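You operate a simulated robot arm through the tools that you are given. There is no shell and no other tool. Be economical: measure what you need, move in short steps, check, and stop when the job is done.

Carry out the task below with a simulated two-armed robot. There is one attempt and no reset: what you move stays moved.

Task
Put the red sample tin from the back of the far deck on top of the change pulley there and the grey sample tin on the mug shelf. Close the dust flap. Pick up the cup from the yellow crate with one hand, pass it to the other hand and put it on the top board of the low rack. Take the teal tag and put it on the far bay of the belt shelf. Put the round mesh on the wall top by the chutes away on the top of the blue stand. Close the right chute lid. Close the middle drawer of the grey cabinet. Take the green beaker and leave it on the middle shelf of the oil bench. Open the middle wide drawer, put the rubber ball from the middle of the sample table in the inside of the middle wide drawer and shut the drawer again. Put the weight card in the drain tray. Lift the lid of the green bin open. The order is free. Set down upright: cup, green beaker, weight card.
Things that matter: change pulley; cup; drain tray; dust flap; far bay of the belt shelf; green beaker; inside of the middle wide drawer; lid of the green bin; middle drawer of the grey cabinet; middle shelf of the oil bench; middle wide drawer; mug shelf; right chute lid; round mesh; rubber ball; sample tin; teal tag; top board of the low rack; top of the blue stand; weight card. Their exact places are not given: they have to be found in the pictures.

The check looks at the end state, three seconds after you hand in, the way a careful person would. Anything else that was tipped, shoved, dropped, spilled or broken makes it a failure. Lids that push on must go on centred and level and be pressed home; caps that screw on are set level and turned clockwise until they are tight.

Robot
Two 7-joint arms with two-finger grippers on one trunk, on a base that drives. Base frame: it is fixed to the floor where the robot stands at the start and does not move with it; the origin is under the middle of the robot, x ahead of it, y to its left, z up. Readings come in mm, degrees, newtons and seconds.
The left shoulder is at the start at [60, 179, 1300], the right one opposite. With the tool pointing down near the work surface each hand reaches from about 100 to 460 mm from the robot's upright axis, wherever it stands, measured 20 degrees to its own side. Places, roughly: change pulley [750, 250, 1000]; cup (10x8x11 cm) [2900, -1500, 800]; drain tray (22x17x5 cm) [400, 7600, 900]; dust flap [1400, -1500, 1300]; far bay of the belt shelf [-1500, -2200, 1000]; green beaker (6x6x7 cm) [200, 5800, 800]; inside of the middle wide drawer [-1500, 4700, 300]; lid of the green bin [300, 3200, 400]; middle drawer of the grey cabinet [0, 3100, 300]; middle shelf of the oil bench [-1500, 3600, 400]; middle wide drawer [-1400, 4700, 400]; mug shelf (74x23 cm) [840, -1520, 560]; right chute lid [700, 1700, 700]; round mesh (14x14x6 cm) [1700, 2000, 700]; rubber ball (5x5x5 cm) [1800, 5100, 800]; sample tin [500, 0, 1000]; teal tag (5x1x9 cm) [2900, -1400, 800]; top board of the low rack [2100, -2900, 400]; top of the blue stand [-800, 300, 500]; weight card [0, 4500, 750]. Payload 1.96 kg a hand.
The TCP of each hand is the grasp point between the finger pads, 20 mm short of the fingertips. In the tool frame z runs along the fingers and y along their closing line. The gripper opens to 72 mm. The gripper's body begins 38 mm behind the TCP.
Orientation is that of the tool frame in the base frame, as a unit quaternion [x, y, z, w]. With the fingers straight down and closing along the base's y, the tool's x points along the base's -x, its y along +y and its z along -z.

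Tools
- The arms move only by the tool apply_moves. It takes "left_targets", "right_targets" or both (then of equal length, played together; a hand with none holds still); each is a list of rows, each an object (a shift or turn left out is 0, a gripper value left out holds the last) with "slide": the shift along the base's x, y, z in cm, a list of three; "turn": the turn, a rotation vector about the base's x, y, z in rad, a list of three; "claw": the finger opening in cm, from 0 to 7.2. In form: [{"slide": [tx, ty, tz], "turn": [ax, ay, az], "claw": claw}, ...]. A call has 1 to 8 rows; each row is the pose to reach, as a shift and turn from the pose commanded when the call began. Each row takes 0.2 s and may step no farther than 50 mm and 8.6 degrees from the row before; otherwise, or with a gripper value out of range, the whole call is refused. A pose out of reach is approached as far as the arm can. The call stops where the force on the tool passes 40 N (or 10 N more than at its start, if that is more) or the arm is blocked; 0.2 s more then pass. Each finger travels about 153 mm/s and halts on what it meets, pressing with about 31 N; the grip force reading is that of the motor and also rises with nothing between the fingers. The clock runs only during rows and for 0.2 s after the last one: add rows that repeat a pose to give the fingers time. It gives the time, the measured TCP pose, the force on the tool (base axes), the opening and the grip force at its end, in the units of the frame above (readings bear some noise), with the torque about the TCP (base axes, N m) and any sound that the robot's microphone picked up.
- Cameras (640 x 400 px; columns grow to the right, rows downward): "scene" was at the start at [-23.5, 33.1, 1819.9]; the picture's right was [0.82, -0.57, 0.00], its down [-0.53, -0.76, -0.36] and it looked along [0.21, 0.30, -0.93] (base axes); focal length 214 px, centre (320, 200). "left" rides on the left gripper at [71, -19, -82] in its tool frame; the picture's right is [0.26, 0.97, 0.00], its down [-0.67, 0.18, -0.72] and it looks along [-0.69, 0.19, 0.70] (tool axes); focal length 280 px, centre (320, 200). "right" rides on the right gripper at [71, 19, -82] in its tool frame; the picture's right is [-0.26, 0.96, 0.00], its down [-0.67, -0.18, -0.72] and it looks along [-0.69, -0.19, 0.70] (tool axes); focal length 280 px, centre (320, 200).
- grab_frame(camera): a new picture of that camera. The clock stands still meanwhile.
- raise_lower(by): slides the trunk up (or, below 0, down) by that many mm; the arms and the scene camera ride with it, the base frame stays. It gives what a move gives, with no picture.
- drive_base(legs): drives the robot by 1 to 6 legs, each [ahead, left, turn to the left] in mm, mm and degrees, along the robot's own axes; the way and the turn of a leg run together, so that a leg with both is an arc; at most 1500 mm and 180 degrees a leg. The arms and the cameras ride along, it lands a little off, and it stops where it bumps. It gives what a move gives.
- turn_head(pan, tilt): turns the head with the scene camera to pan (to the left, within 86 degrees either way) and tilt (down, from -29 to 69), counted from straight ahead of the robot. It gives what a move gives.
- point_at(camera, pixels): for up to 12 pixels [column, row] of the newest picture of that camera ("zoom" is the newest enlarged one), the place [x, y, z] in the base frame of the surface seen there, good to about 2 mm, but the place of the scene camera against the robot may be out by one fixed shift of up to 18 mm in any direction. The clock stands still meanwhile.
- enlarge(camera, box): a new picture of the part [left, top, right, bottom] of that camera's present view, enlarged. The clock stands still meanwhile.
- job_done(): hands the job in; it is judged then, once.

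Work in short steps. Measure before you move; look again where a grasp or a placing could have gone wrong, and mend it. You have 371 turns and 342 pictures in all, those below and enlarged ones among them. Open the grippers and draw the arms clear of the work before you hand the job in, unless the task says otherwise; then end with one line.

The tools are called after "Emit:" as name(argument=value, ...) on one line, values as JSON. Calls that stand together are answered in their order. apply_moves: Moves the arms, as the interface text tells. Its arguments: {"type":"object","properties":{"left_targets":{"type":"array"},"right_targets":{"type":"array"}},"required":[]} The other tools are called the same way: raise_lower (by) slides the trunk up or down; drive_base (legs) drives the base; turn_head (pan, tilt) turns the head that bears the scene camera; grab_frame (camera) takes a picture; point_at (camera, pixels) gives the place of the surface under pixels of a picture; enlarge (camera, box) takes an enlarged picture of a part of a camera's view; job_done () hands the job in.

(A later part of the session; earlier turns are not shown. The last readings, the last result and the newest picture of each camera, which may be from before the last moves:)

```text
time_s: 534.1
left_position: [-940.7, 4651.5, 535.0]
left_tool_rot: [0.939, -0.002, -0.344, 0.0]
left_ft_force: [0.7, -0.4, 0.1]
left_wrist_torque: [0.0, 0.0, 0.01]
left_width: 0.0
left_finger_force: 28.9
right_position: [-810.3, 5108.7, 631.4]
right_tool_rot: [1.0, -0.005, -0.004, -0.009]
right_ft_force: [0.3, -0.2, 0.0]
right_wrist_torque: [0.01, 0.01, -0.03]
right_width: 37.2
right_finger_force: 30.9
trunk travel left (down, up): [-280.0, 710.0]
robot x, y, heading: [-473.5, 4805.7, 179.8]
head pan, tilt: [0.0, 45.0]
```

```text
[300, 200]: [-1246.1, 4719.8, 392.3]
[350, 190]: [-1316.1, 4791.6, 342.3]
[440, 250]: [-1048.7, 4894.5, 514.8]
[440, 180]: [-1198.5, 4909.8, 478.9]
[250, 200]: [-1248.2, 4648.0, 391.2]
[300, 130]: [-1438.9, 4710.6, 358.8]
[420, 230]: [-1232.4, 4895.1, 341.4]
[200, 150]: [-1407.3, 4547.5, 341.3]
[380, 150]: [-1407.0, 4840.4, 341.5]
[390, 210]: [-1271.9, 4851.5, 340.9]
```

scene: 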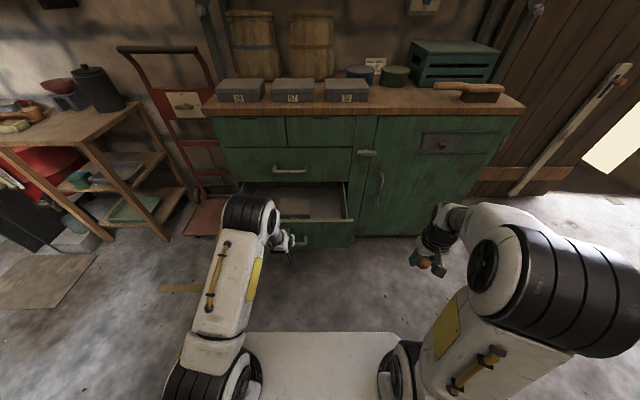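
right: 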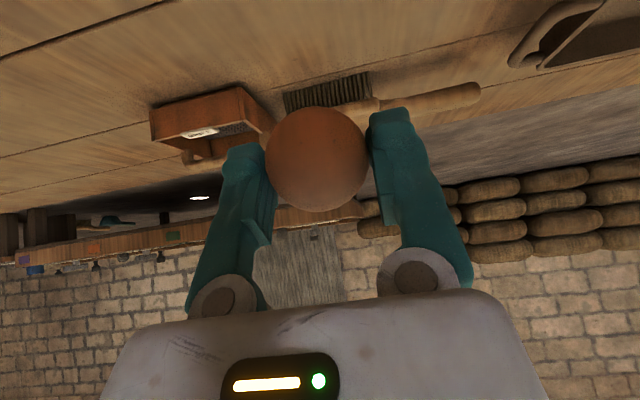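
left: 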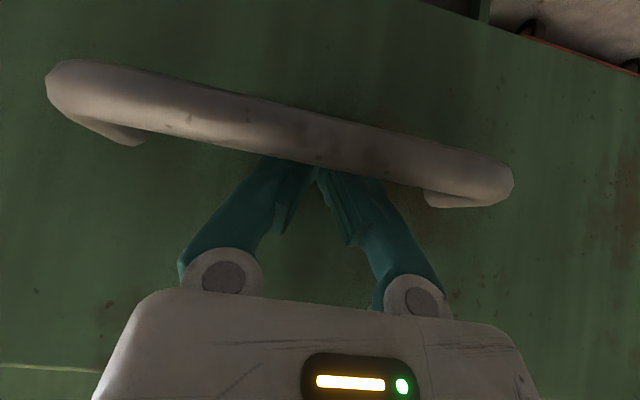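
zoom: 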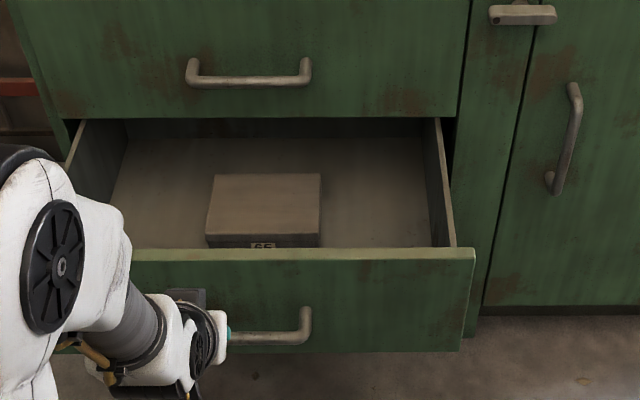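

Interior free at right: target (−1165,4840). Retract/untilt the left hand, then drive ahead 270.

Emit:
apply_moves(left_targets=[{"slide": [3, -2, 1], "turn": [0, -0.14, 0]}, {"slide": [6, -4, 2], "turn": [0, -0.28, 0]}, {"slide": [9, -6, 2], "turn": [0, -0.42, 0]}, {"slide": [12, -8, 2], "turn": [0, -0.56, 0]}, {"slide": [14, -10, 2], "turn": [0, -0.7, 0]}, {"slide": [16, -13, 2], "turn": [0, -0.7, 0]}, {"slide": [17, -16, 2], "turn": [0, -0.7, 0]}], right_targets=[{"slide": [0, -4, 0]}, {"slide": [0, -8, 0]}, {"slide": [0, -12, 0]}, {"slide": [-1, -16, 0]}, {"slide": [-2, -20, 0]}, {"slide": [-3, -24, 0]}, {"slide": [-4, -27, 0]}])

Emit:
drive_base(legs=[[240, 0, 0]])

Emit:
grab_frame(camera="scene")

Emit:
grab_frame(camera="right")

```text
time_s: 535.7
left_position: [-771.5, 4491.6, 554.0]
left_tool_rot: [1.0, -0.002, -0.002, -0.001]
left_ft_force: [-0.5, 0.4, 0.4]
left_wrist_torque: [0.01, 0.03, -0.03]
left_width: 0.0
left_finger_force: 29.4
right_position: [-852.9, 4838.9, 630.1]
right_tool_rot: [1.0, -0.006, -0.003, -0.009]
right_ft_force: [0.0, -0.4, -0.7]
right_wrist_torque: [-0.01, -0.02, -0.03]
right_width: 37.4
right_finger_force: 31.0
trunk travel left (down, up): [-280.0, 710.0]
robot x, y, heading: [-471.2, 4807.8, 179.8]
head pan, tilt: [0.0, 45.0]
```

```text
time_s: 537.5
left_position: [-1012.1, 4494.2, 553.6]
left_tool_rot: [1.0, -0.002, -0.001, -0.001]
left_ft_force: [-0.2, 0.4, 0.2]
left_wrist_torque: [0.02, 0.02, -0.02]
left_width: 0.0
left_finger_force: 30.0
right_position: [-1093.2, 4840.1, 630.3]
right_tool_rot: [1.0, -0.005, -0.002, -0.009]
right_ft_force: [0.3, 0.7, -0.5]
right_wrist_torque: [-0.02, -0.02, 0.01]
right_width: 37.1
right_finger_force: 30.9
trunk travel left (down, up): [-280.0, 710.0]
robot x, y, heading: [-717.3, 4803.1, 179.4]
head pan, tilt: [0.0, 45.0]
```

```text
104 pictures are left
```

scene: 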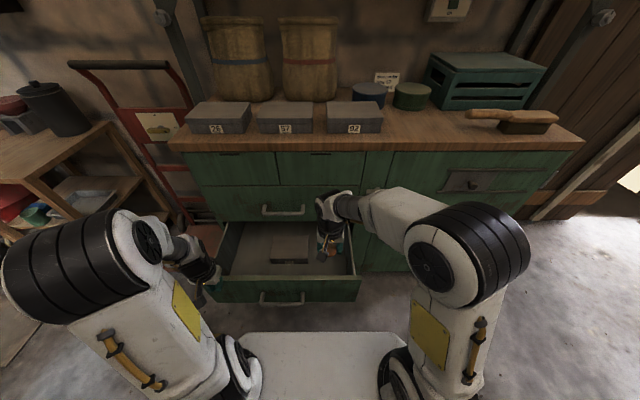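

```text
103 pictures are left
```

right: 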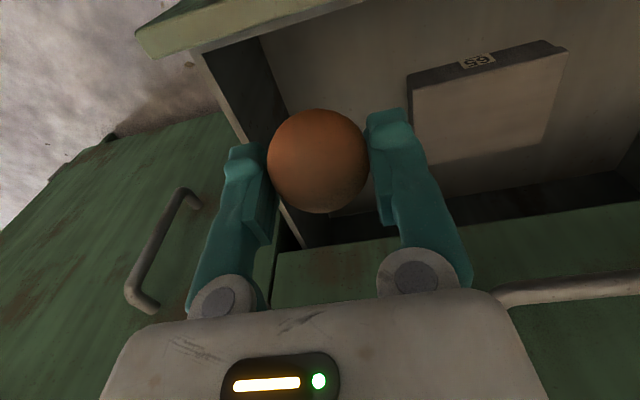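

Move over the free area and lower the ball into the drawer.

Emit:
apply_moves(right_targets=[{"slide": [-3, -0.5, 0]}, {"slide": [-6, -1, -2]}, {"slide": [-6, -1, -6.5]}, {"slide": [-6, -1, -11]}, {"slide": [-6, -1, -15.5]}, {"slide": [-6, -1, -20]}, {"slide": [-6, -1, -24]}])

Emit:
grab_frame(camera="right")

```text
time_s: 539.1
left_position: [-1011.8, 4493.8, 553.5]
left_tool_rot: [1.0, -0.002, -0.002, -0.002]
left_ft_force: [-0.5, -0.8, 0.3]
left_wrist_torque: [-0.04, 0.0, 0.02]
left_width: 0.0
left_finger_force: 29.4
right_position: [-1154.5, 4830.4, 388.7]
right_tool_rot: [1.0, -0.006, -0.003, -0.008]
right_ft_force: [-0.1, -0.7, 0.7]
right_wrist_torque: [-0.01, 0.01, 0.02]
right_width: 37.4
right_finger_force: 31.3
trunk travel left (down, up): [-280.0, 710.0]
robot x, y, heading: [-710.9, 4808.4, 179.5]
head pan, tilt: [0.0, 45.0]
```

```text
102 pictures are left
```

right: 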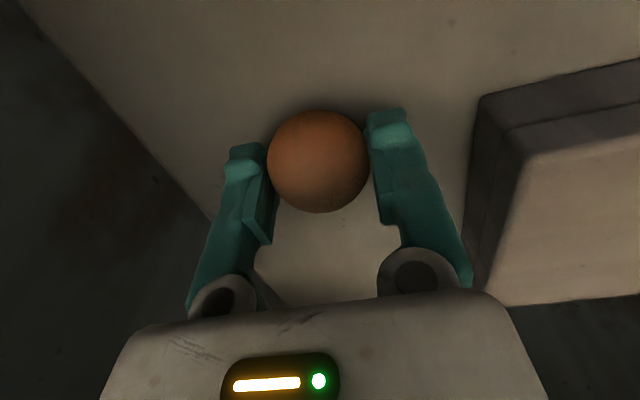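

Emit:
apply_moves(right_targets=[{"slide": [0, 0, -0.5]}, {"slide": [0, 0, -1.0]}, {"slide": [0, 0, -1.0], "claw": 5}, {"slide": [0, 0, -1.0], "claw": 6.2}, {"slide": [0, 0, -1.0], "claw": 6.6}])

Emit:
grab_frame(camera="right")

```text
time_s: 540.3
left_position: [-1012.8, 4494.3, 552.9]
left_tool_rot: [1.0, -0.002, -0.002, -0.002]
left_ft_force: [-0.4, 0.1, -0.6]
left_wrist_torque: [-0.05, 0.02, -0.01]
left_width: 0.0
left_finger_force: 29.3
right_position: [-1153.6, 4830.9, 379.6]
right_tool_rot: [1.0, -0.005, -0.002, -0.009]
right_ft_force: [1.0, 0.3, 0.2]
right_wrist_torque: [-0.04, -0.04, -0.01]
right_width: 65.9
right_finger_force: 0.0
trunk travel left (down, up): [-280.0, 710.0]
robot x, y, heading: [-715.8, 4811.1, 179.8]
head pan, tilt: [0.0, 45.0]
```

```text
101 pictures are left
```

right: 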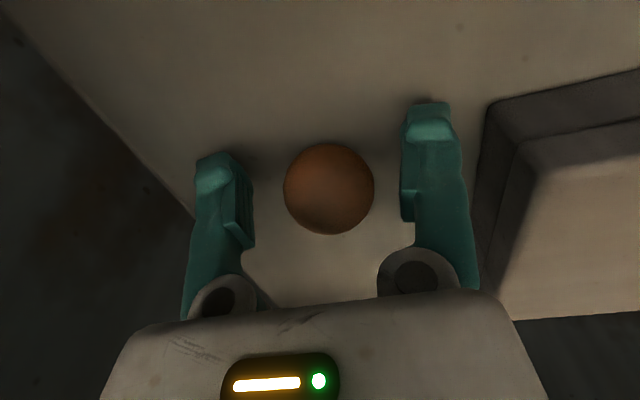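

Ball rests on the drawer floor. Raise the right hand straight out.

Emit:
apply_moves(right_targets=[{"slide": [0, 0, 4.5]}, {"slide": [0, 0, 9]}, {"slide": [0, 0, 13.5]}, {"slide": [0, 0, 18]}, {"slide": [1, 0, 22]}, {"slide": [3, 0, 25]}, {"slide": [6, 0, 26]}])

Emit:
grab_frame(camera="right")

```text
time_s: 541.9
left_position: [-1014.0, 4495.0, 553.9]
left_tool_rot: [1.0, -0.001, -0.001, -0.002]
left_ft_force: [0.1, -0.7, -0.2]
left_wrist_torque: [0.02, 0.02, 0.02]
left_width: 0.0
left_finger_force: 29.6
right_position: [-1093.4, 4831.1, 640.9]
right_tool_rot: [1.0, -0.004, -0.003, -0.009]
right_ft_force: [0.0, 0.1, 0.2]
right_wrist_torque: [-0.01, 0.03, 0.02]
right_width: 66.1
right_finger_force: 0.1
trunk travel left (down, up): [-280.0, 710.0]
robot x, y, heading: [-716.1, 4807.9, 179.4]
head pan, tilt: [0.0, 45.0]
```

```text
100 pictures are left
```

right: 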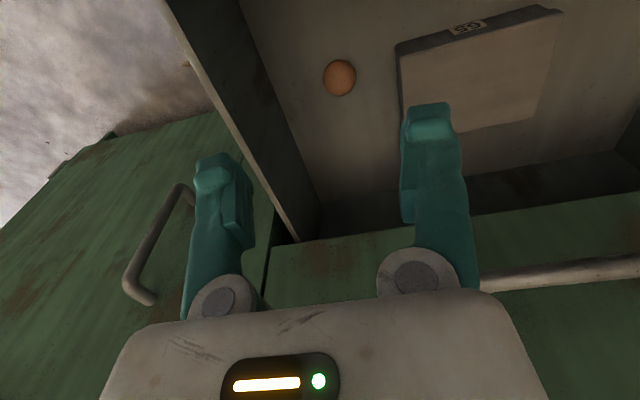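

Ball is in. Back off, shift left 150, tilt the right hand forward with fingers closed to push the drawer shut.

Emit:
drive_base(legs=[[-230, 0, 0], [0, 140, 0]])

Emit:
apply_moves(right_targets=[{"slide": [-1, 0, -2], "turn": [0, 0.14, 0], "claw": 0}, {"slide": [-2, 0, -4], "turn": [0, 0.28, 0]}, {"slide": [-4, 0, -6], "turn": [0, 0.42, 0]}, {"slide": [-6, 0, -8], "turn": [0, 0.56, 0]}, {"slide": [-8, 0, -10], "turn": [0, 0.7, 0]}, {"slide": [-10, 0, -13], "turn": [0, 0.78, 0]}])

Emit:
grab_frame(camera="right")

```text
time_s: 544.5
left_position: [-782.9, 4353.3, 553.1]
left_tool_rot: [1.0, -0.002, -0.003, -0.001]
left_ft_force: [0.4, -0.8, 0.6]
left_wrist_torque: [0.01, -0.01, 0.0]
left_width: 0.0
left_finger_force: 29.5
right_position: [-864.6, 4690.0, 639.9]
right_tool_rot: [1.0, -0.006, -0.002, -0.008]
right_ft_force: [0.5, 0.2, 0.4]
right_wrist_torque: [0.01, -0.03, -0.02]
right_width: 66.0
right_finger_force: 0.1
trunk travel left (down, up): [-280.0, 710.0]
robot x, y, heading: [-487.8, 4669.4, 179.7]
head pan, tilt: [0.0, 45.0]
```

```text
time_s: 545.9
left_position: [-783.6, 4353.8, 552.8]
left_tool_rot: [1.0, -0.001, -0.002, -0.002]
left_ft_force: [0.5, -0.3, 0.2]
left_wrist_torque: [0.0, 0.0, 0.04]
left_width: 0.0
left_finger_force: 29.8
right_position: [-966.0, 4689.8, 511.0]
right_tool_rot: [0.923, -0.008, -0.384, -0.005]
right_ft_force: [0.5, -0.2, 0.3]
right_wrist_torque: [-0.01, 0.01, 0.01]
right_width: 0.0
right_finger_force: 29.7
trunk travel left (down, up): [-280.0, 710.0]
robot x, y, heading: [-487.6, 4668.7, 179.6]
head pan, tilt: [0.0, 45.0]
```

```text
99 pictures are left
```

right: 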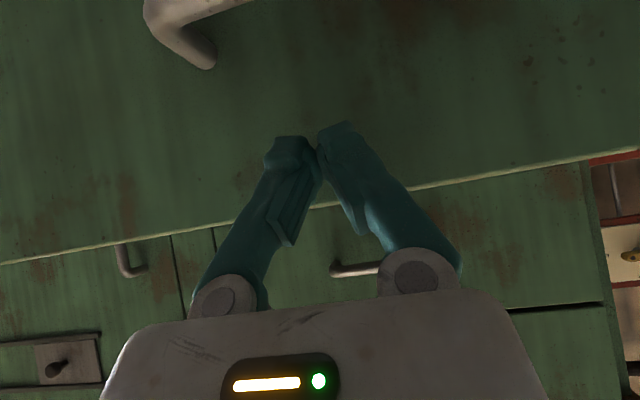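

Lower 1.5 cm and push by driving ahead, then finish with the arm.

Emit:
apply_moves(right_targets=[{"slide": [0, 0, -1.5]}])

Emit:
drive_base(legs=[[200, 0, 0]])

Emit:
apply_moves(right_targets=[{"slide": [-3, 0, 0]}, {"slide": [-6, 0, 0]}, {"slide": [-8, 0, 0]}, {"slide": [-9, 0, 0]}, {"slide": [-10, 0, 0]}, {"slide": [-11, 0, 0]}, {"slide": [-12, 0, 0]}])

Emit:
grab_frame(camera="right")

```text
time_s: 546.3
left_position: [-784.0, 4353.3, 553.6]
left_tool_rot: [1.0, -0.002, -0.001, -0.003]
left_ft_force: [0.1, -0.1, 1.1]
left_wrist_torque: [-0.01, -0.02, 0.02]
left_width: 0.0
left_finger_force: 29.4
right_position: [-964.5, 4690.2, 496.1]
right_tool_rot: [0.924, -0.008, -0.383, -0.005]
right_ft_force: [0.0, -0.7, 0.4]
right_wrist_torque: [0.02, 0.01, 0.01]
right_width: 0.0
right_finger_force: 29.4
trunk travel left (down, up): [-280.0, 710.0]
robot x, y, heading: [-485.9, 4667.5, 179.6]
head pan, tilt: [0.0, 45.0]
```

```text
time_s: 547.9
left_position: [-985.2, 4353.2, 553.2]
left_tool_rot: [1.0, -0.001, -0.002, -0.002]
left_ft_force: [0.8, -0.2, 0.8]
left_wrist_torque: [-0.03, -0.03, -0.03]
left_width: 0.0
left_finger_force: 29.6
right_position: [-1166.3, 4692.5, 495.6]
right_tool_rot: [0.924, -0.008, -0.382, -0.005]
right_ft_force: [-1.1, -0.3, -0.7]
right_wrist_torque: [-0.01, -0.02, -0.02]
right_width: 0.0
right_finger_force: 29.8
trunk travel left (down, up): [-280.0, 710.0]
robot x, y, heading: [-687.8, 4666.0, 179.6]
head pan, tilt: [0.0, 45.0]
```

```text
time_s: 549.2
left_position: [-982.7, 4356.1, 555.4]
left_tool_rot: [1.0, -0.003, -0.004, -0.002]
left_ft_force: [-0.3, -0.8, 0.4]
left_wrist_torque: [-0.06, -0.01, 0.0]
left_width: 0.3
left_finger_force: 29.7
right_position: [-1261.9, 4690.8, 493.8]
right_tool_rot: [0.926, -0.009, -0.378, -0.007]
right_ft_force: [20.7, 0.6, 10.4]
right_wrist_torque: [-0.08, 0.1, 0.13]
right_width: 0.0
right_finger_force: 30.0
trunk travel left (down, up): [-280.0, 710.0]
robot x, y, heading: [-690.2, 4671.0, 179.7]
head pan, tilt: [0.0, 45.0]
stopped in row 6 (right hand): the force on the tool passed its limit at 55 N (the readings are from after the stop); the commanded pose is now the measured one
```

```text
98 pictures are left
```

right: 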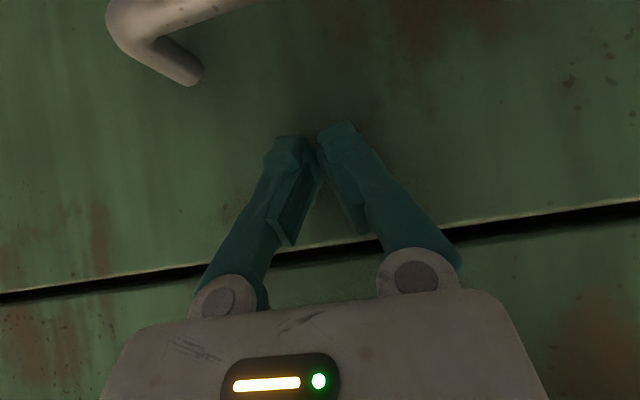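

Emit:
point_at(camera="right", pixels=[[120, 260], [550, 200], [100, 330], [550, 250], [320, 90]])

Emit:
apply_moves(right_targets=[{"slide": [2, 0, 0.5]}, {"slide": [6, 0, 2], "turn": [0, -0.14, 0]}, {"slide": [10, 0, 4], "turn": [0, -0.28, 0]}, {"slide": [14, 0, 6], "turn": [0, -0.42, 0]}, {"slide": [18, 0, 7], "turn": [0, -0.56, 0]}, {"slide": [21, 0, 8], "turn": [0, -0.7, 0]}, {"slide": [24, 1, 8], "turn": [0, -0.78, 0]}])

Emit:
enlarge(camera="scene", box=[170, 150, 410, 300])

```text
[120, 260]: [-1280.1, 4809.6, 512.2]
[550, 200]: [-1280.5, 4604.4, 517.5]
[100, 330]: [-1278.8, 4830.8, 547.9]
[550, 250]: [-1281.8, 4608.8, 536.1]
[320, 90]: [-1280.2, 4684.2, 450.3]
```

```text
time_s: 550.8
left_position: [-983.4, 4356.1, 555.0]
left_tool_rot: [1.0, -0.002, -0.002, -0.001]
left_ft_force: [-0.2, -0.6, 0.6]
left_wrist_torque: [0.0, -0.04, -0.02]
left_width: 0.3
left_finger_force: 29.4
right_position: [-1022.7, 4701.9, 573.7]
right_tool_rot: [1.0, -0.004, 0.003, -0.01]
right_ft_force: [0.4, 0.0, -0.1]
right_wrist_torque: [0.0, 0.04, 0.0]
right_width: 0.0
right_finger_force: 29.5
trunk travel left (down, up): [-280.0, 710.0]
robot x, y, heading: [-685.5, 4673.0, 179.7]
head pan, tilt: [0.0, 45.0]
```

```text
2.67 times, centred on (290, 225) of scene
```

zoom: 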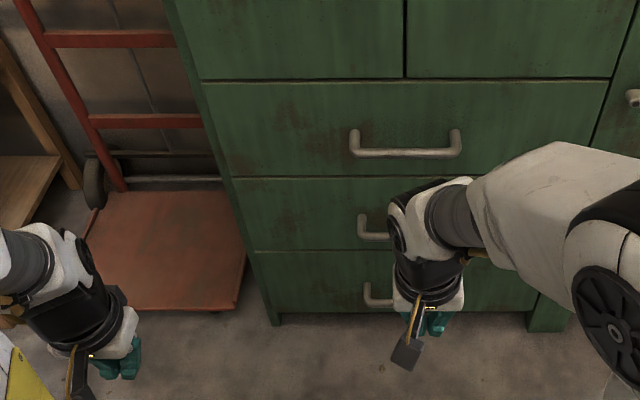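

Drawer is flush. Now find the weight card near (0,4500,750): raise, turn around to face the island.

Emit:
raise_lower(by=350)

Emit:
drive_base(legs=[[-50, 0, 0], [0, 0, 180]])

Emit:
turn_head(pan=0, tilt=35)

Emit:
grab_frame(camera="scene")

```text
time_s: 554.2
left_position: [-983.6, 4354.6, 903.9]
left_tool_rot: [1.0, -0.002, -0.001, -0.002]
left_ft_force: [0.7, -0.7, -1.0]
left_wrist_torque: [0.0, 0.03, 0.0]
left_width: 0.1
left_finger_force: 30.1
right_position: [-1023.5, 4703.3, 921.8]
right_tool_rot: [1.0, -0.005, 0.003, -0.011]
right_ft_force: [0.1, -0.3, -0.7]
right_wrist_torque: [-0.02, 0.01, -0.01]
right_width: 0.0
right_finger_force: 29.8
trunk travel left (down, up): [-630.0, 360.0]
robot x, y, heading: [-685.7, 4664.3, 179.5]
head pan, tilt: [0.0, 45.0]
```

```text
time_s: 562.5
left_position: [-347.9, 4988.9, 903.3]
left_tool_rot: [-0.009, 1.0, -0.001, 0.001]
left_ft_force: [-0.2, 0.3, -0.9]
left_wrist_torque: [0.0, -0.01, -0.03]
left_width: 0.1
left_finger_force: 29.8
right_position: [-299.3, 4643.0, 922.7]
right_tool_rot: [-0.007, 1.0, -0.01, -0.002]
right_ft_force: [0.4, 0.0, 0.0]
right_wrist_torque: [0.0, -0.01, 0.01]
right_width: 0.0
right_finger_force: 29.5
trunk travel left (down, up): [-630.0, 360.0]
robot x, y, heading: [-635.9, 4669.4, 0.9]
head pan, tilt: [0.0, 45.0]
```

```text
time_s: 563.3
left_position: [-347.0, 4989.1, 903.7]
left_tool_rot: [-0.01, 1.0, -0.001, 0.002]
left_ft_force: [-0.4, 0.3, -0.8]
left_wrist_torque: [-0.01, 0.01, -0.04]
left_width: 0.0
left_finger_force: 29.6
right_position: [-299.6, 4642.3, 922.5]
right_tool_rot: [-0.007, 1.0, -0.009, -0.002]
right_ft_force: [0.3, -0.2, 0.4]
right_wrist_torque: [0.0, -0.01, 0.0]
right_width: 0.2
right_finger_force: 29.0
trunk travel left (down, up): [-630.0, 360.0]
robot x, y, heading: [-638.6, 4669.9, 0.9]
head pan, tilt: [0.0, 35.0]
```

```text
96 pictures are left
```

scene: 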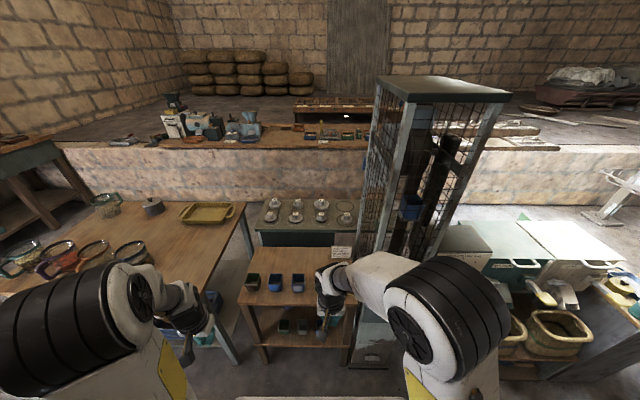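

Emit:
enlarge(camera="scene", box=[225, 225, 385, 345])

Emit:
point_at(camera="zoom", pixels=[[387, 95], [380, 108], [400, 108], [387, 85], [350, 150], [250, 170], [180, 190], [120, 100], [260, 130]])

```text
3.33 times, centred on (305, 285) of scene
```

zoom: 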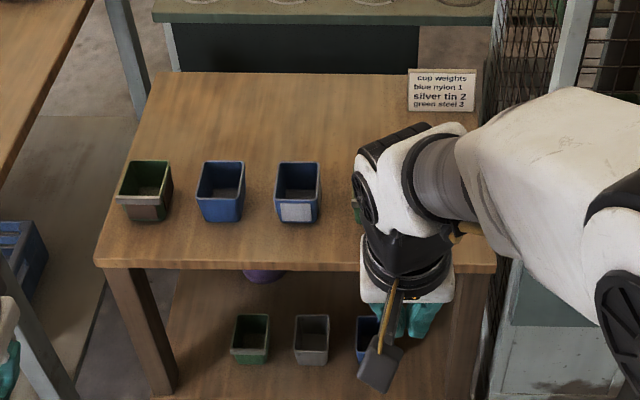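

```text
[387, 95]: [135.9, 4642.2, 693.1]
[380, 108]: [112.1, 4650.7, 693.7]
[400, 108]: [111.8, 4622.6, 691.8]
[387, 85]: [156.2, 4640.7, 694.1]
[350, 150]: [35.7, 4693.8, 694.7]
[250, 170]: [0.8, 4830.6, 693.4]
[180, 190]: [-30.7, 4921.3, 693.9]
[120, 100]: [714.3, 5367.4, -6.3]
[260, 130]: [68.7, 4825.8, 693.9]
```

Emit:
point_at(camera="zoom", pixels=[[442, 90], [412, 107], [472, 110], [412, 72], [474, 72], [440, 108], [400, 90], [480, 90], [440, 120], [455, 66]])

```text
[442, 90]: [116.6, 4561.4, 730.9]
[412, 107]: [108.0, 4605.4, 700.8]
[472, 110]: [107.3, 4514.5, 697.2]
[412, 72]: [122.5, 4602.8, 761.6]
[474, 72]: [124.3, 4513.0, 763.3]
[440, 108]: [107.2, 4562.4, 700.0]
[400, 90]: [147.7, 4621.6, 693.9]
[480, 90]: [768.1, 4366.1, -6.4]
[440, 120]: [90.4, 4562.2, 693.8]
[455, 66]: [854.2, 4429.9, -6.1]
```

The "cup weights" card is a leaning/tent card: bottom x≈107, top x≈123, y 4513–4605, z 698–763. I need closing along x, so yaw the right hand 90°. Drive closer first.

Emit:
drive_base(legs=[[290, 60, -1]])

Emit:
apply_moves(right_targets=[{"turn": [0, 0, -0.14], "claw": 3}, {"turn": [0, 0, -0.28]}, {"turn": [0, 0, -0.42]}, {"turn": [0, 0, -0.56]}, {"turn": [0, 0, -0.7]}, {"turn": [0, 0, -0.84]}])

Emit:
apply_moves(right_targets=[{"turn": [0, 0, -0.14]}, {"turn": [0, 0, -0.28]}, {"turn": [0, 0, -0.42]}, {"turn": [0, 0, -0.56]}, {"turn": [0, 0, -0.7]}, {"turn": [0, 0, -0.73]}])

Emit:
grab_frame(camera="right")

Emit:
grab_frame(camera="scene")

```text
time_s: 565.4
left_position: [-54.8, 5046.0, 904.1]
left_tool_rot: [0.0, 1.0, -0.002, 0.002]
left_ft_force: [0.2, -0.3, 0.4]
left_wrist_torque: [0.01, -0.01, -0.02]
left_width: 0.1
left_finger_force: 29.1
right_position: [-14.9, 4698.5, 921.9]
right_tool_rot: [0.003, 1.0, -0.01, -0.004]
right_ft_force: [0.6, -0.1, -0.6]
right_wrist_torque: [-0.03, 0.01, 0.05]
right_width: 0.0
right_finger_force: 29.7
trunk travel left (down, up): [-630.0, 360.0]
robot x, y, heading: [-355.0, 4733.4, -0.4]
head pan, tilt: [0.0, 35.0]
stopped in leg 1: the robot was blocked; the commanded pose is now the measured one
```

```text
time_s: 566.8
left_position: [-55.8, 5045.0, 903.1]
left_tool_rot: [0.001, 1.0, 0.0, 0.001]
left_ft_force: [-0.9, 0.6, 0.4]
left_wrist_torque: [0.03, -0.02, -0.01]
left_width: 0.0
left_finger_force: 30.0
right_position: [-15.5, 4698.2, 921.6]
right_tool_rot: [0.412, 0.911, -0.008, -0.007]
right_ft_force: [0.1, -0.6, 0.2]
right_wrist_torque: [0.02, 0.0, 0.0]
right_width: 30.3
right_finger_force: 0.0
trunk travel left (down, up): [-630.0, 360.0]
robot x, y, heading: [-350.1, 4730.1, -0.2]
head pan, tilt: [0.0, 35.0]
```

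```text
time_s: 568.2
left_position: [-55.2, 5044.6, 905.1]
left_tool_rot: [0.002, 1.0, -0.001, 0.002]
left_ft_force: [0.1, 1.2, -0.7]
left_wrist_torque: [0.02, -0.01, 0.02]
left_width: 0.1
left_finger_force: 29.8
right_position: [-15.4, 4698.6, 922.2]
right_tool_rot: [0.71, 0.704, -0.006, -0.008]
right_ft_force: [-0.1, -0.8, 0.2]
right_wrist_torque: [-0.03, -0.03, -0.02]
right_width: 29.9
right_finger_force: 0.1
trunk travel left (down, up): [-630.0, 360.0]
robot x, y, heading: [-350.4, 4731.8, -0.2]
head pan, tilt: [0.0, 35.0]
```

```text
94 pictures are left
```

right: 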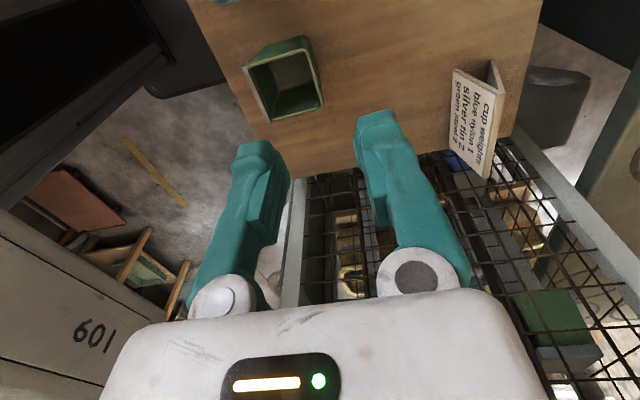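

```text
93 pictures are left
```

scene: 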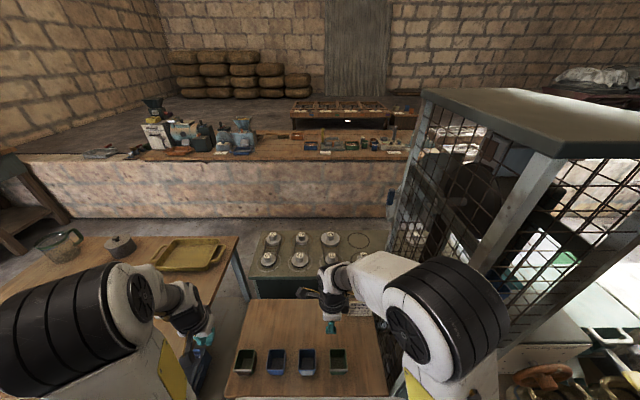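

The yaw worked and shows a tent card. Measure its ridge and legs.

Emit:
enlarge(camera="right", box=[430, 40, 542, 190])

Emit:
point_at(camera="right", pixels=[[455, 75], [452, 145], [484, 175], [494, 100], [490, 65], [470, 120], [488, 130], [505, 85], [497, 75]])

```text
2.67 times, centred on (486, 115) of right
```

zoom: 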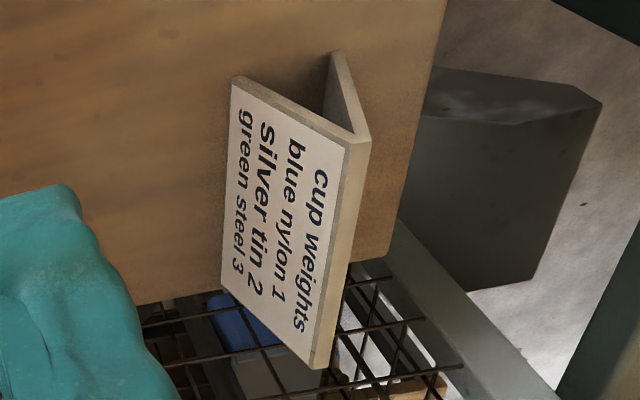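

```text
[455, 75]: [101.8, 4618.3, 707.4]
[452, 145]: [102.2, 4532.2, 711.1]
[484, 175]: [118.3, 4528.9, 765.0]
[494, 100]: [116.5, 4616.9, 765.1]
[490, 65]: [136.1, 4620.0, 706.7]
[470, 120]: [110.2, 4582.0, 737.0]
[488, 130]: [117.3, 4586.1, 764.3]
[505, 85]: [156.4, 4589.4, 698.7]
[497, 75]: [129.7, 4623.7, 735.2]
```

Tent card: ridge at x≈120, z≈768, y 4528–4619. Move above the ridge with claw 4.

Emit:
apply_moves(right_targets=[{"slide": [4, -2, 0], "claw": 4.4}, {"slide": [8, -5, -1]}, {"slide": [11, -8, -3]}, {"slide": [13.5, -11, -6]}, {"slide": [13.5, -11, -9]}])

Emit:
grab_frame(camera="right")

```text
refused: row 2 steps farther than a row can; nothing moved
```

```text
91 pictures are left
```

right: 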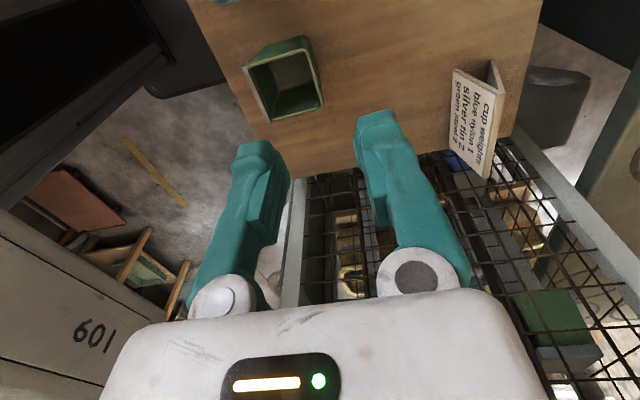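

Emit:
apply_moves(right_targets=[{"slide": [3, -2.5, 0], "claw": 4.4}, {"slide": [6, -5, -1]}, {"slide": [9, -7.5, -2]}, {"slide": [12, -9.5, -4]}, {"slide": [13.5, -10.8, -6.5]}, {"slide": [13.5, -10.8, -9]}])

Emit:
grab_frame(camera="right")

```text
time_s: 569.6
left_position: [-55.7, 5043.9, 904.4]
left_tool_rot: [0.0, 1.0, -0.002, 0.002]
left_ft_force: [-0.2, -0.4, -0.3]
left_wrist_torque: [-0.01, -0.01, 0.05]
left_width: 0.0
left_finger_force: 29.7
right_position: [121.7, 4590.3, 830.4]
right_tool_rot: [0.709, 0.705, -0.005, -0.009]
right_ft_force: [-0.2, 0.5, 0.0]
right_wrist_torque: [0.01, -0.02, 0.0]
right_width: 43.6
right_finger_force: 0.0
trunk travel left (down, up): [-630.0, 360.0]
robot x, y, heading: [-354.5, 4731.6, -0.4]
head pan, tilt: [0.0, 35.0]
```

```text
90 pictures are left
```

right: 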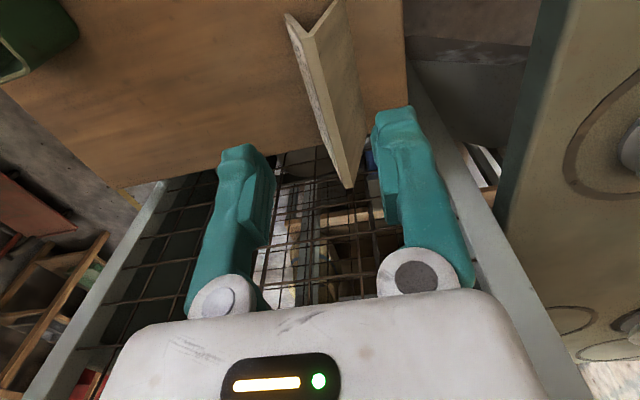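

Emit:
point_at(camera="right", pixels=[[300, 35], [325, 110], [345, 180], [290, 20], [340, 5]])

```text
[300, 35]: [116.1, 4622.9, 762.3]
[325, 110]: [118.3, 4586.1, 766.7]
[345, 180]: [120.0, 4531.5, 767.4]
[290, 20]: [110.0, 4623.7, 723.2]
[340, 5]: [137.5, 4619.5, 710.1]
```

Emit:
apply_moves(right_targets=[{"slide": [-0.1, -0.8, -3]}, {"slide": [-0.1, -0.8, -6]}, {"slide": [-0.1, -0.8, -7.5]}, {"slide": [-0.1, -0.8, -7.5], "claw": 1}, {"slide": [-0.1, -0.8, -7.5], "claw": 0}, {"slide": [-0.1, -0.8, -7.5], "claw": 0}])

Emit:
grab_frame(camera="right")

```text
time_s: 571.0
left_position: [-56.0, 5044.7, 903.8]
left_tool_rot: [0.001, 1.0, -0.002, 0.001]
left_ft_force: [0.8, -1.0, 0.2]
left_wrist_torque: [-0.02, -0.01, 0.01]
left_width: 0.2
left_finger_force: 29.9
right_position: [118.1, 4581.9, 755.8]
right_tool_rot: [0.709, 0.705, -0.004, -0.008]
right_ft_force: [0.0, -0.4, -0.5]
right_wrist_torque: [0.0, -0.01, 0.0]
right_width: 16.5
right_finger_force: 30.7
trunk travel left (down, up): [-630.0, 360.0]
robot x, y, heading: [-354.4, 4728.2, -0.4]
head pan, tilt: [0.0, 35.0]
```

```text
89 pictures are left
```

right: 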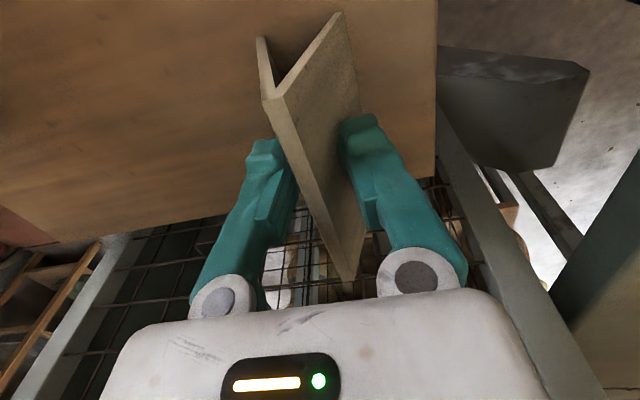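

Gripped (16.5 mm). Lift gently and check for slip.

Emit:
apply_moves(right_targets=[{"slide": [0, 0, 1]}, {"slide": [0, 0.2, 3]}, {"slide": [0, 0.5, 6]}, {"slide": [-1, 1, 10]}, {"slide": [-4, 2, 13]}])

Emit:
grab_frame(camera="right")

```text
time_s: 572.2
left_position: [-56.8, 5046.0, 904.1]
left_tool_rot: [0.001, 1.0, -0.002, 0.003]
left_ft_force: [-0.4, -0.1, 0.3]
left_wrist_torque: [0.0, 0.02, 0.03]
left_width: 0.0
left_finger_force: 29.2
right_position: [76.6, 4605.4, 888.7]
right_tool_rot: [0.71, 0.704, -0.005, -0.008]
right_ft_force: [-1.0, 1.1, -0.7]
right_wrist_torque: [-0.01, -0.03, -0.02]
right_width: 16.4
right_finger_force: 30.6
trunk travel left (down, up): [-630.0, 360.0]
robot x, y, heading: [-352.9, 4730.2, -0.4]
head pan, tilt: [0.0, 35.0]
```

```text
88 pictures are left
```

right: 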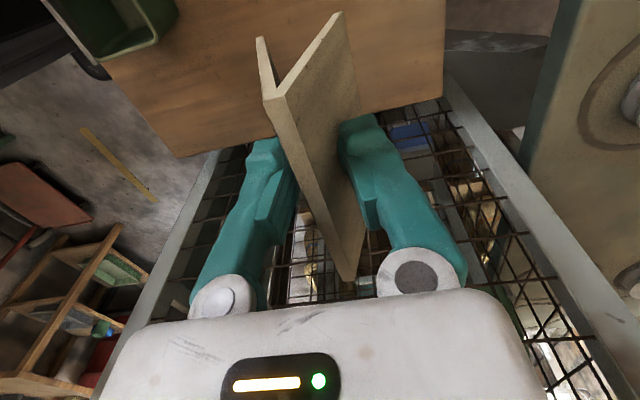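

Card is held. Raise, back off, drive to the far end and face the far bench.

Emit:
raise_lower(by=150)

Emit:
drive_base(legs=[[-300, 0, 0], [0, 1450, 0], [0, 250, 90]])

Emit:
turn_head(pan=-25, tilt=30)

Emit:
grab_frame(camera="scene")

```text
time_s: 573.9
left_position: [-55.3, 5045.6, 1053.9]
left_tool_rot: [0.001, 1.0, -0.001, 0.002]
left_ft_force: [-0.4, -0.6, -0.3]
left_wrist_torque: [0.02, 0.04, -0.03]
left_width: 0.0
left_finger_force: 29.8
right_position: [78.4, 4603.9, 1038.2]
right_tool_rot: [0.709, 0.705, -0.006, -0.008]
right_ft_force: [-0.7, -0.3, 0.5]
right_wrist_torque: [0.01, 0.02, 0.03]
right_width: 16.5
right_finger_force: 30.8
trunk travel left (down, up): [-780.0, 210.0]
robot x, y, heading: [-354.9, 4731.1, -0.4]
head pan, tilt: [0.0, 35.0]
```

```text
time_s: 586.6
left_position: [-1120.6, 6638.2, 1053.4]
left_tool_rot: [0.709, -0.705, 0.0, -0.002]
left_ft_force: [-0.1, -0.1, 0.0]
left_wrist_torque: [-0.03, -0.02, 0.01]
left_width: 0.1
left_finger_force: 29.7
right_position: [-680.3, 6775.5, 1038.4]
right_tool_rot: [0.0, 1.0, -0.01, -0.002]
right_ft_force: [0.7, 0.3, -0.8]
right_wrist_torque: [-0.03, 0.01, -0.01]
right_width: 15.6
right_finger_force: 31.3
trunk travel left (down, up): [-780.0, 210.0]
robot x, y, heading: [-805.1, 6346.6, 89.9]
head pan, tilt: [0.0, 35.0]
cut short: leg 3
```

```text
time_s: 587.5
left_position: [-1120.9, 6638.7, 1054.5]
left_tool_rot: [0.709, -0.705, -0.001, -0.002]
left_ft_force: [0.1, 1.2, 0.3]
left_wrist_torque: [0.0, 0.0, -0.02]
left_width: 0.0
left_finger_force: 29.6
right_position: [-679.9, 6774.6, 1038.1]
right_tool_rot: [0.0, 1.0, -0.009, -0.002]
right_ft_force: [-0.1, -0.5, -0.6]
right_wrist_torque: [0.01, -0.02, 0.02]
right_width: 15.6
right_finger_force: 30.6
trunk travel left (down, up): [-780.0, 210.0]
robot x, y, heading: [-803.1, 6344.4, 90.0]
head pan, tilt: [-25.0, 30.0]
```

```text
87 pictures are left
```

scene: 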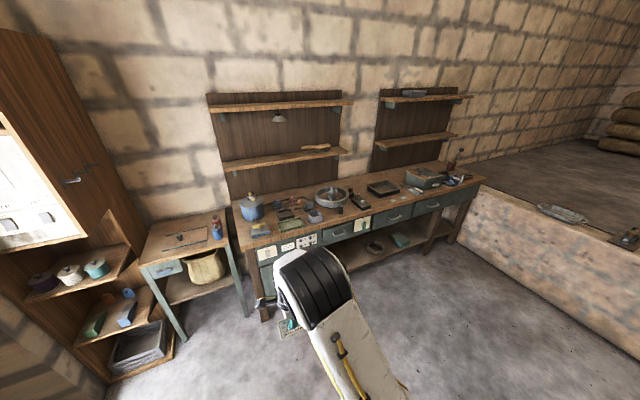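

Emit:
enlarge(camera="scene", box=[230, 140, 490, 270])

Emit:
point_at(camera="scene", pixels=[[383, 188], [330, 195], [425, 178], [280, 228], [370, 192], [395, 190], [360, 215], [470, 183]])

```text
2.46 times, centred on (360, 205) of scene
```

zoom: 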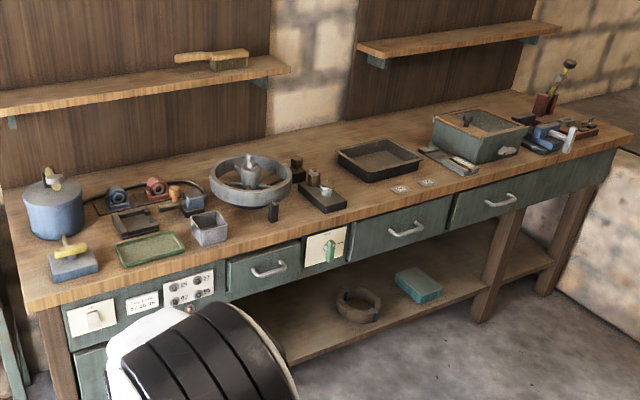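

```text
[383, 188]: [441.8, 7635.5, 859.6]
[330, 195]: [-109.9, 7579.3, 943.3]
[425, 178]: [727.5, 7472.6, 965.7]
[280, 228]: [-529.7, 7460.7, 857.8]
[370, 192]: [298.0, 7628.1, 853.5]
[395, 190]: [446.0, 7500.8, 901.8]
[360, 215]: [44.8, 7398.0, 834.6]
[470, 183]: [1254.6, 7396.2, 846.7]
```

The dark tray at ≈(440,7620) is the drain tray. Drive to (285,7130) and look from the wrist.

Emit:
drive_base(legs=[[0, -1080, 0], [760, 0, 0]])

Emit:
turn_head(pan=-15, tilt=50)

Emit:
grab_frame(camera="scene")

```text
time_s: 596.8
left_position: [-59.4, 7412.3, 1053.1]
left_tool_rot: [0.711, -0.703, -0.001, -0.002]
left_ft_force: [0.0, -0.1, 0.5]
left_wrist_torque: [0.01, -0.03, 0.03]
left_width: 0.0
left_finger_force: 29.9
right_position: [381.0, 7552.1, 1039.0]
right_tool_rot: [-0.004, 1.0, -0.01, -0.002]
right_ft_force: [-0.1, -0.4, -0.9]
right_wrist_torque: [-0.04, -0.02, -0.01]
right_width: 15.0
right_finger_force: 30.3
trunk travel left (down, up): [-780.0, 210.0]
robot x, y, heading: [258.3, 7120.1, 90.3]
head pan, tilt: [-25.0, 30.0]
```

```text
time_s: 597.6
left_position: [-58.8, 7412.0, 1054.2]
left_tool_rot: [0.711, -0.703, -0.001, -0.001]
left_ft_force: [0.1, 0.1, -0.2]
left_wrist_torque: [0.0, 0.0, -0.01]
left_width: 0.0
left_finger_force: 30.2
right_position: [381.3, 7552.5, 1038.9]
right_tool_rot: [-0.003, 1.0, -0.009, -0.003]
right_ft_force: [-0.3, -0.1, -0.3]
right_wrist_torque: [0.01, -0.01, -0.01]
right_width: 14.8
right_finger_force: 30.7
trunk travel left (down, up): [-780.0, 210.0]
robot x, y, heading: [260.7, 7120.8, 90.5]
head pan, tilt: [-15.0, 50.0]
```

```text
85 pictures are left
```

scene: 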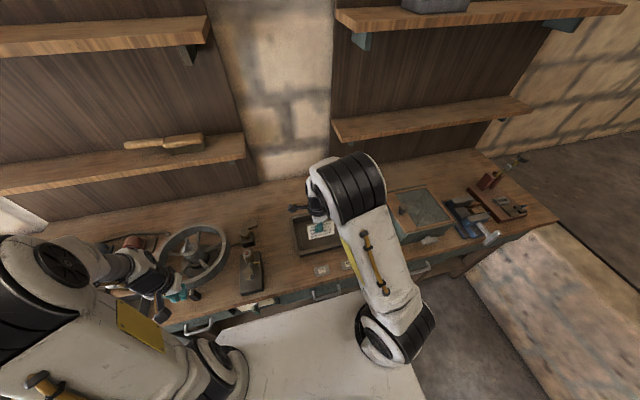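

Emit:
enlarge(camera="scene", box=[260, 170, 420, 290])

Emit:
point_at(camera="zoom", pixels=[[112, 165], [150, 260], [250, 245], [160, 225], [130, 180], [210, 235], [155, 270], [240, 270], [150, 195], [255, 215], [200, 190]])

Emit:
grab_frame(camera="right")

```text
3.33 times, centred on (340, 230) of scene
```

zoom: 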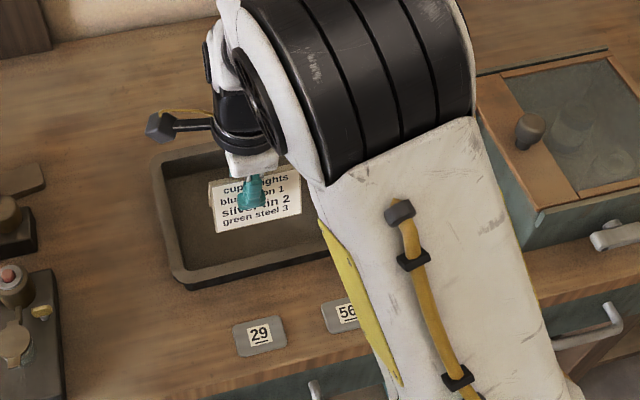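

```text
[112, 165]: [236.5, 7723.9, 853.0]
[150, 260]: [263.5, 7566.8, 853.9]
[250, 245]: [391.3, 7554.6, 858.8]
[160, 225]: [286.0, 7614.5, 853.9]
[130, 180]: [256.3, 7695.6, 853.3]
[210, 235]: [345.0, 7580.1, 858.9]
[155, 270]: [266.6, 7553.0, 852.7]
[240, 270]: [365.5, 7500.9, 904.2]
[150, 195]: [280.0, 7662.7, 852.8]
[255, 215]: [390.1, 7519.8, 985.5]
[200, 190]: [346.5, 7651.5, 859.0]
```

```text
83 pictures are left
```

right: 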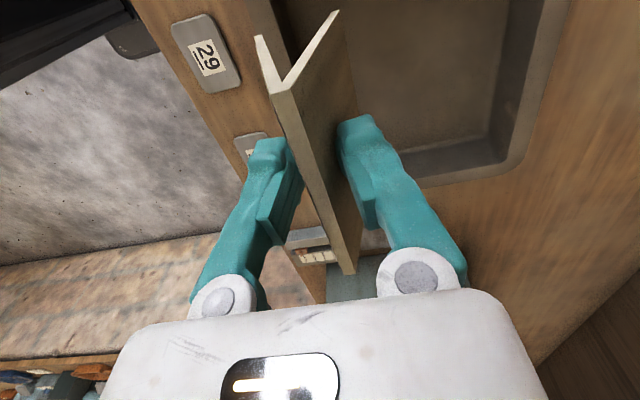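

Emit:
point_at(camera="right", pixels=[[440, 80], [490, 145], [505, 170], [530, 60], [420, 140], [420, 180], [550, 30], [450, 175], [285, 20], [510, 30]])

```text
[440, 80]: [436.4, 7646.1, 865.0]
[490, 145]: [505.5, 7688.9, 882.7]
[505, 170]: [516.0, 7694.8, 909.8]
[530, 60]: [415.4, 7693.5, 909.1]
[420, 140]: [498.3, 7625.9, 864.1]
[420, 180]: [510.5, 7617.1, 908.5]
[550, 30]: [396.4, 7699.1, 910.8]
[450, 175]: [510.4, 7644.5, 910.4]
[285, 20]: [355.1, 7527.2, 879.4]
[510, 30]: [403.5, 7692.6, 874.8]
```

Tray interior: x≈300–505, y 7527–7690, floor z 864. Drive 40 closer and position the card over the centre.

Emit:
drive_base(legs=[[40, 0, 0]])

Emit:
apply_moves(right_targets=[{"slide": [2, 1.0, -1]}, {"slide": [2.9, 1.6, -4]}, {"slide": [2.9, 1.6, -7]}])

Emit:
grab_frame(camera="right")

Emit:
enlarge(camera="scene", box=[260, 170, 420, 290])

```text
time_s: 598.5
left_position: [-59.9, 7448.4, 1054.4]
left_tool_rot: [0.711, -0.703, -0.002, -0.003]
left_ft_force: [-0.5, -0.4, -0.3]
left_wrist_torque: [0.04, -0.01, 0.04]
left_width: 0.1
left_finger_force: 29.3
right_position: [379.9, 7588.6, 1039.7]
right_tool_rot: [-0.004, 1.0, -0.008, -0.003]
right_ft_force: [0.9, -0.7, -0.2]
right_wrist_torque: [0.01, -0.03, 0.01]
right_width: 14.6
right_finger_force: 31.2
trunk travel left (down, up): [-780.0, 210.0]
robot x, y, heading: [255.1, 7159.2, 90.4]
head pan, tilt: [-15.0, 50.0]
```

```text
time_s: 599.3
left_position: [-59.9, 7453.0, 1054.3]
left_tool_rot: [0.712, -0.703, 0.0, -0.003]
left_ft_force: [0.5, -0.6, -0.1]
left_wrist_torque: [0.02, 0.01, -0.01]
left_width: 0.1
left_finger_force: 29.5
right_position: [407.4, 7609.4, 966.9]
right_tool_rot: [-0.005, 1.0, -0.009, -0.003]
right_ft_force: [0.0, -0.5, 0.0]
right_wrist_torque: [0.02, 0.0, 0.0]
right_width: 14.6
right_finger_force: 30.8
trunk travel left (down, up): [-780.0, 210.0]
robot x, y, heading: [257.9, 7160.5, 90.6]
head pan, tilt: [-15.0, 50.0]
```

```text
82 pictures are left
```

right: 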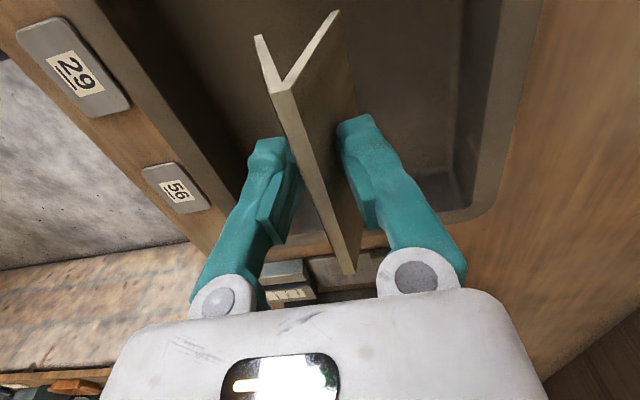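

```text
3.33 times, centred on (340, 230) of scene
```

zoom: 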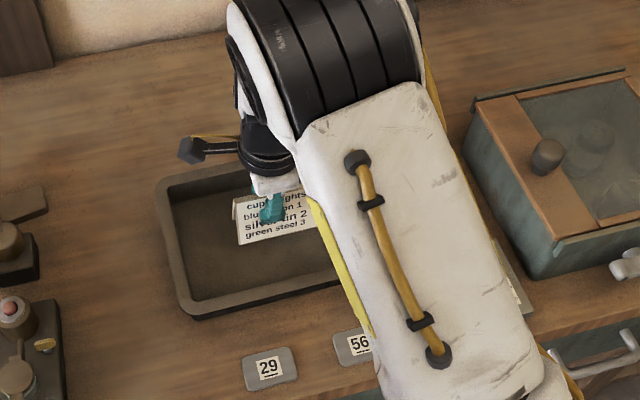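

Card centred over the tray. Lower to contact (~z 921).

Emit:
apply_moves(right_targets=[{"slide": [0, 0, -2]}, {"slide": [0, 0, -3.6]}, {"slide": [0, 0, -4.1]}, {"slide": [0, 0, -4.5]}, {"slide": [0, 0, -4.8]}])

```text
time_s: 600.6
left_position: [-61.2, 7448.4, 1054.9]
left_tool_rot: [0.712, -0.703, -0.001, -0.004]
left_ft_force: [0.1, 0.2, 0.4]
left_wrist_torque: [-0.01, 0.02, 0.0]
left_width: 0.0
left_finger_force: 29.7
right_position: [408.5, 7606.9, 924.5]
right_tool_rot: [-0.003, 1.0, -0.004, -0.003]
right_ft_force: [0.6, -8.3, 28.5]
right_wrist_torque: [-0.12, 0.05, -0.02]
right_width: 14.3
right_finger_force: 31.1
trunk travel left (down, up): [-780.0, 210.0]
robot x, y, heading: [262.5, 7162.9, 90.7]
head pan, tilt: [-15.0, 50.0]
stopped in row 5 (right hand): the force on the tool passed its limit at 43 N (the readings are from after the stop); the commanded pose is now the measured one
```

Contact. Ease 2 mm and open, then rise.

Emit:
apply_moves(right_targets=[{"slide": [0, 0, 0.2]}, {"slide": [0, 0, 0.2], "claw": 2.4}, {"slide": [0, 0, 0.2], "claw": 3.6}, {"slide": [0, 0, 0.2], "claw": 4.4}, {"slide": [0, 0, 3]}, {"slide": [0, 0, 7]}, {"slide": [0, 0, 10]}])

Emit:
grab_frame(camera="right")

Emit:
enlarge(camera="scene", box=[260, 170, 420, 290])

```text
time_s: 602.2
left_position: [-59.6, 7451.6, 1054.1]
left_tool_rot: [0.712, -0.702, -0.002, -0.002]
left_ft_force: [-0.2, 0.7, 0.4]
left_wrist_torque: [-0.01, 0.01, 0.0]
left_width: 0.0
left_finger_force: 30.7
right_position: [410.1, 7610.3, 1020.7]
right_tool_rot: [-0.004, 1.0, -0.007, -0.002]
right_ft_force: [0.8, 0.4, 0.5]
right_wrist_torque: [-0.02, 0.02, 0.02]
right_width: 44.1
right_finger_force: 0.0
trunk travel left (down, up): [-780.0, 210.0]
robot x, y, heading: [261.5, 7157.9, 90.3]
head pan, tilt: [-15.0, 50.0]
```

```text
80 pictures are left
```

right: 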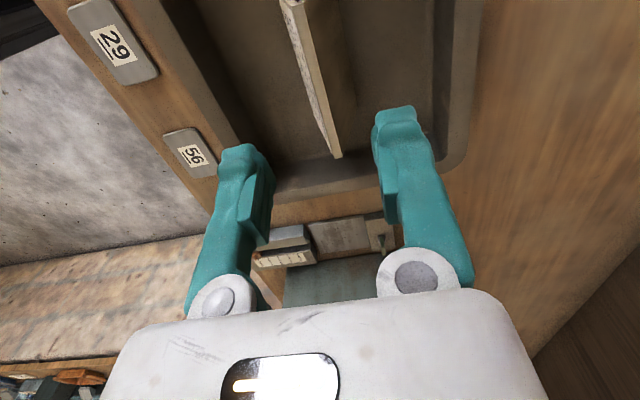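

```text
3.33 times, centred on (340, 230) of scene
```

zoom: 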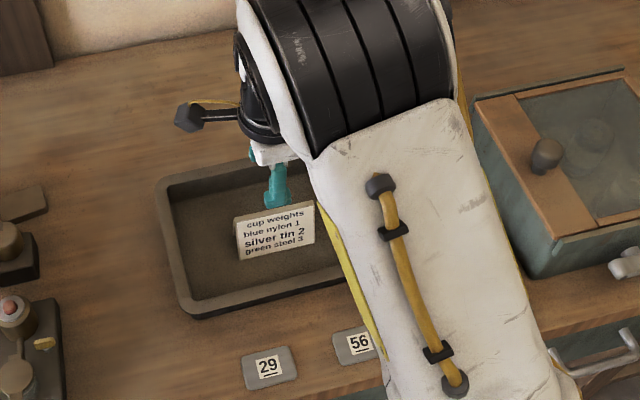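

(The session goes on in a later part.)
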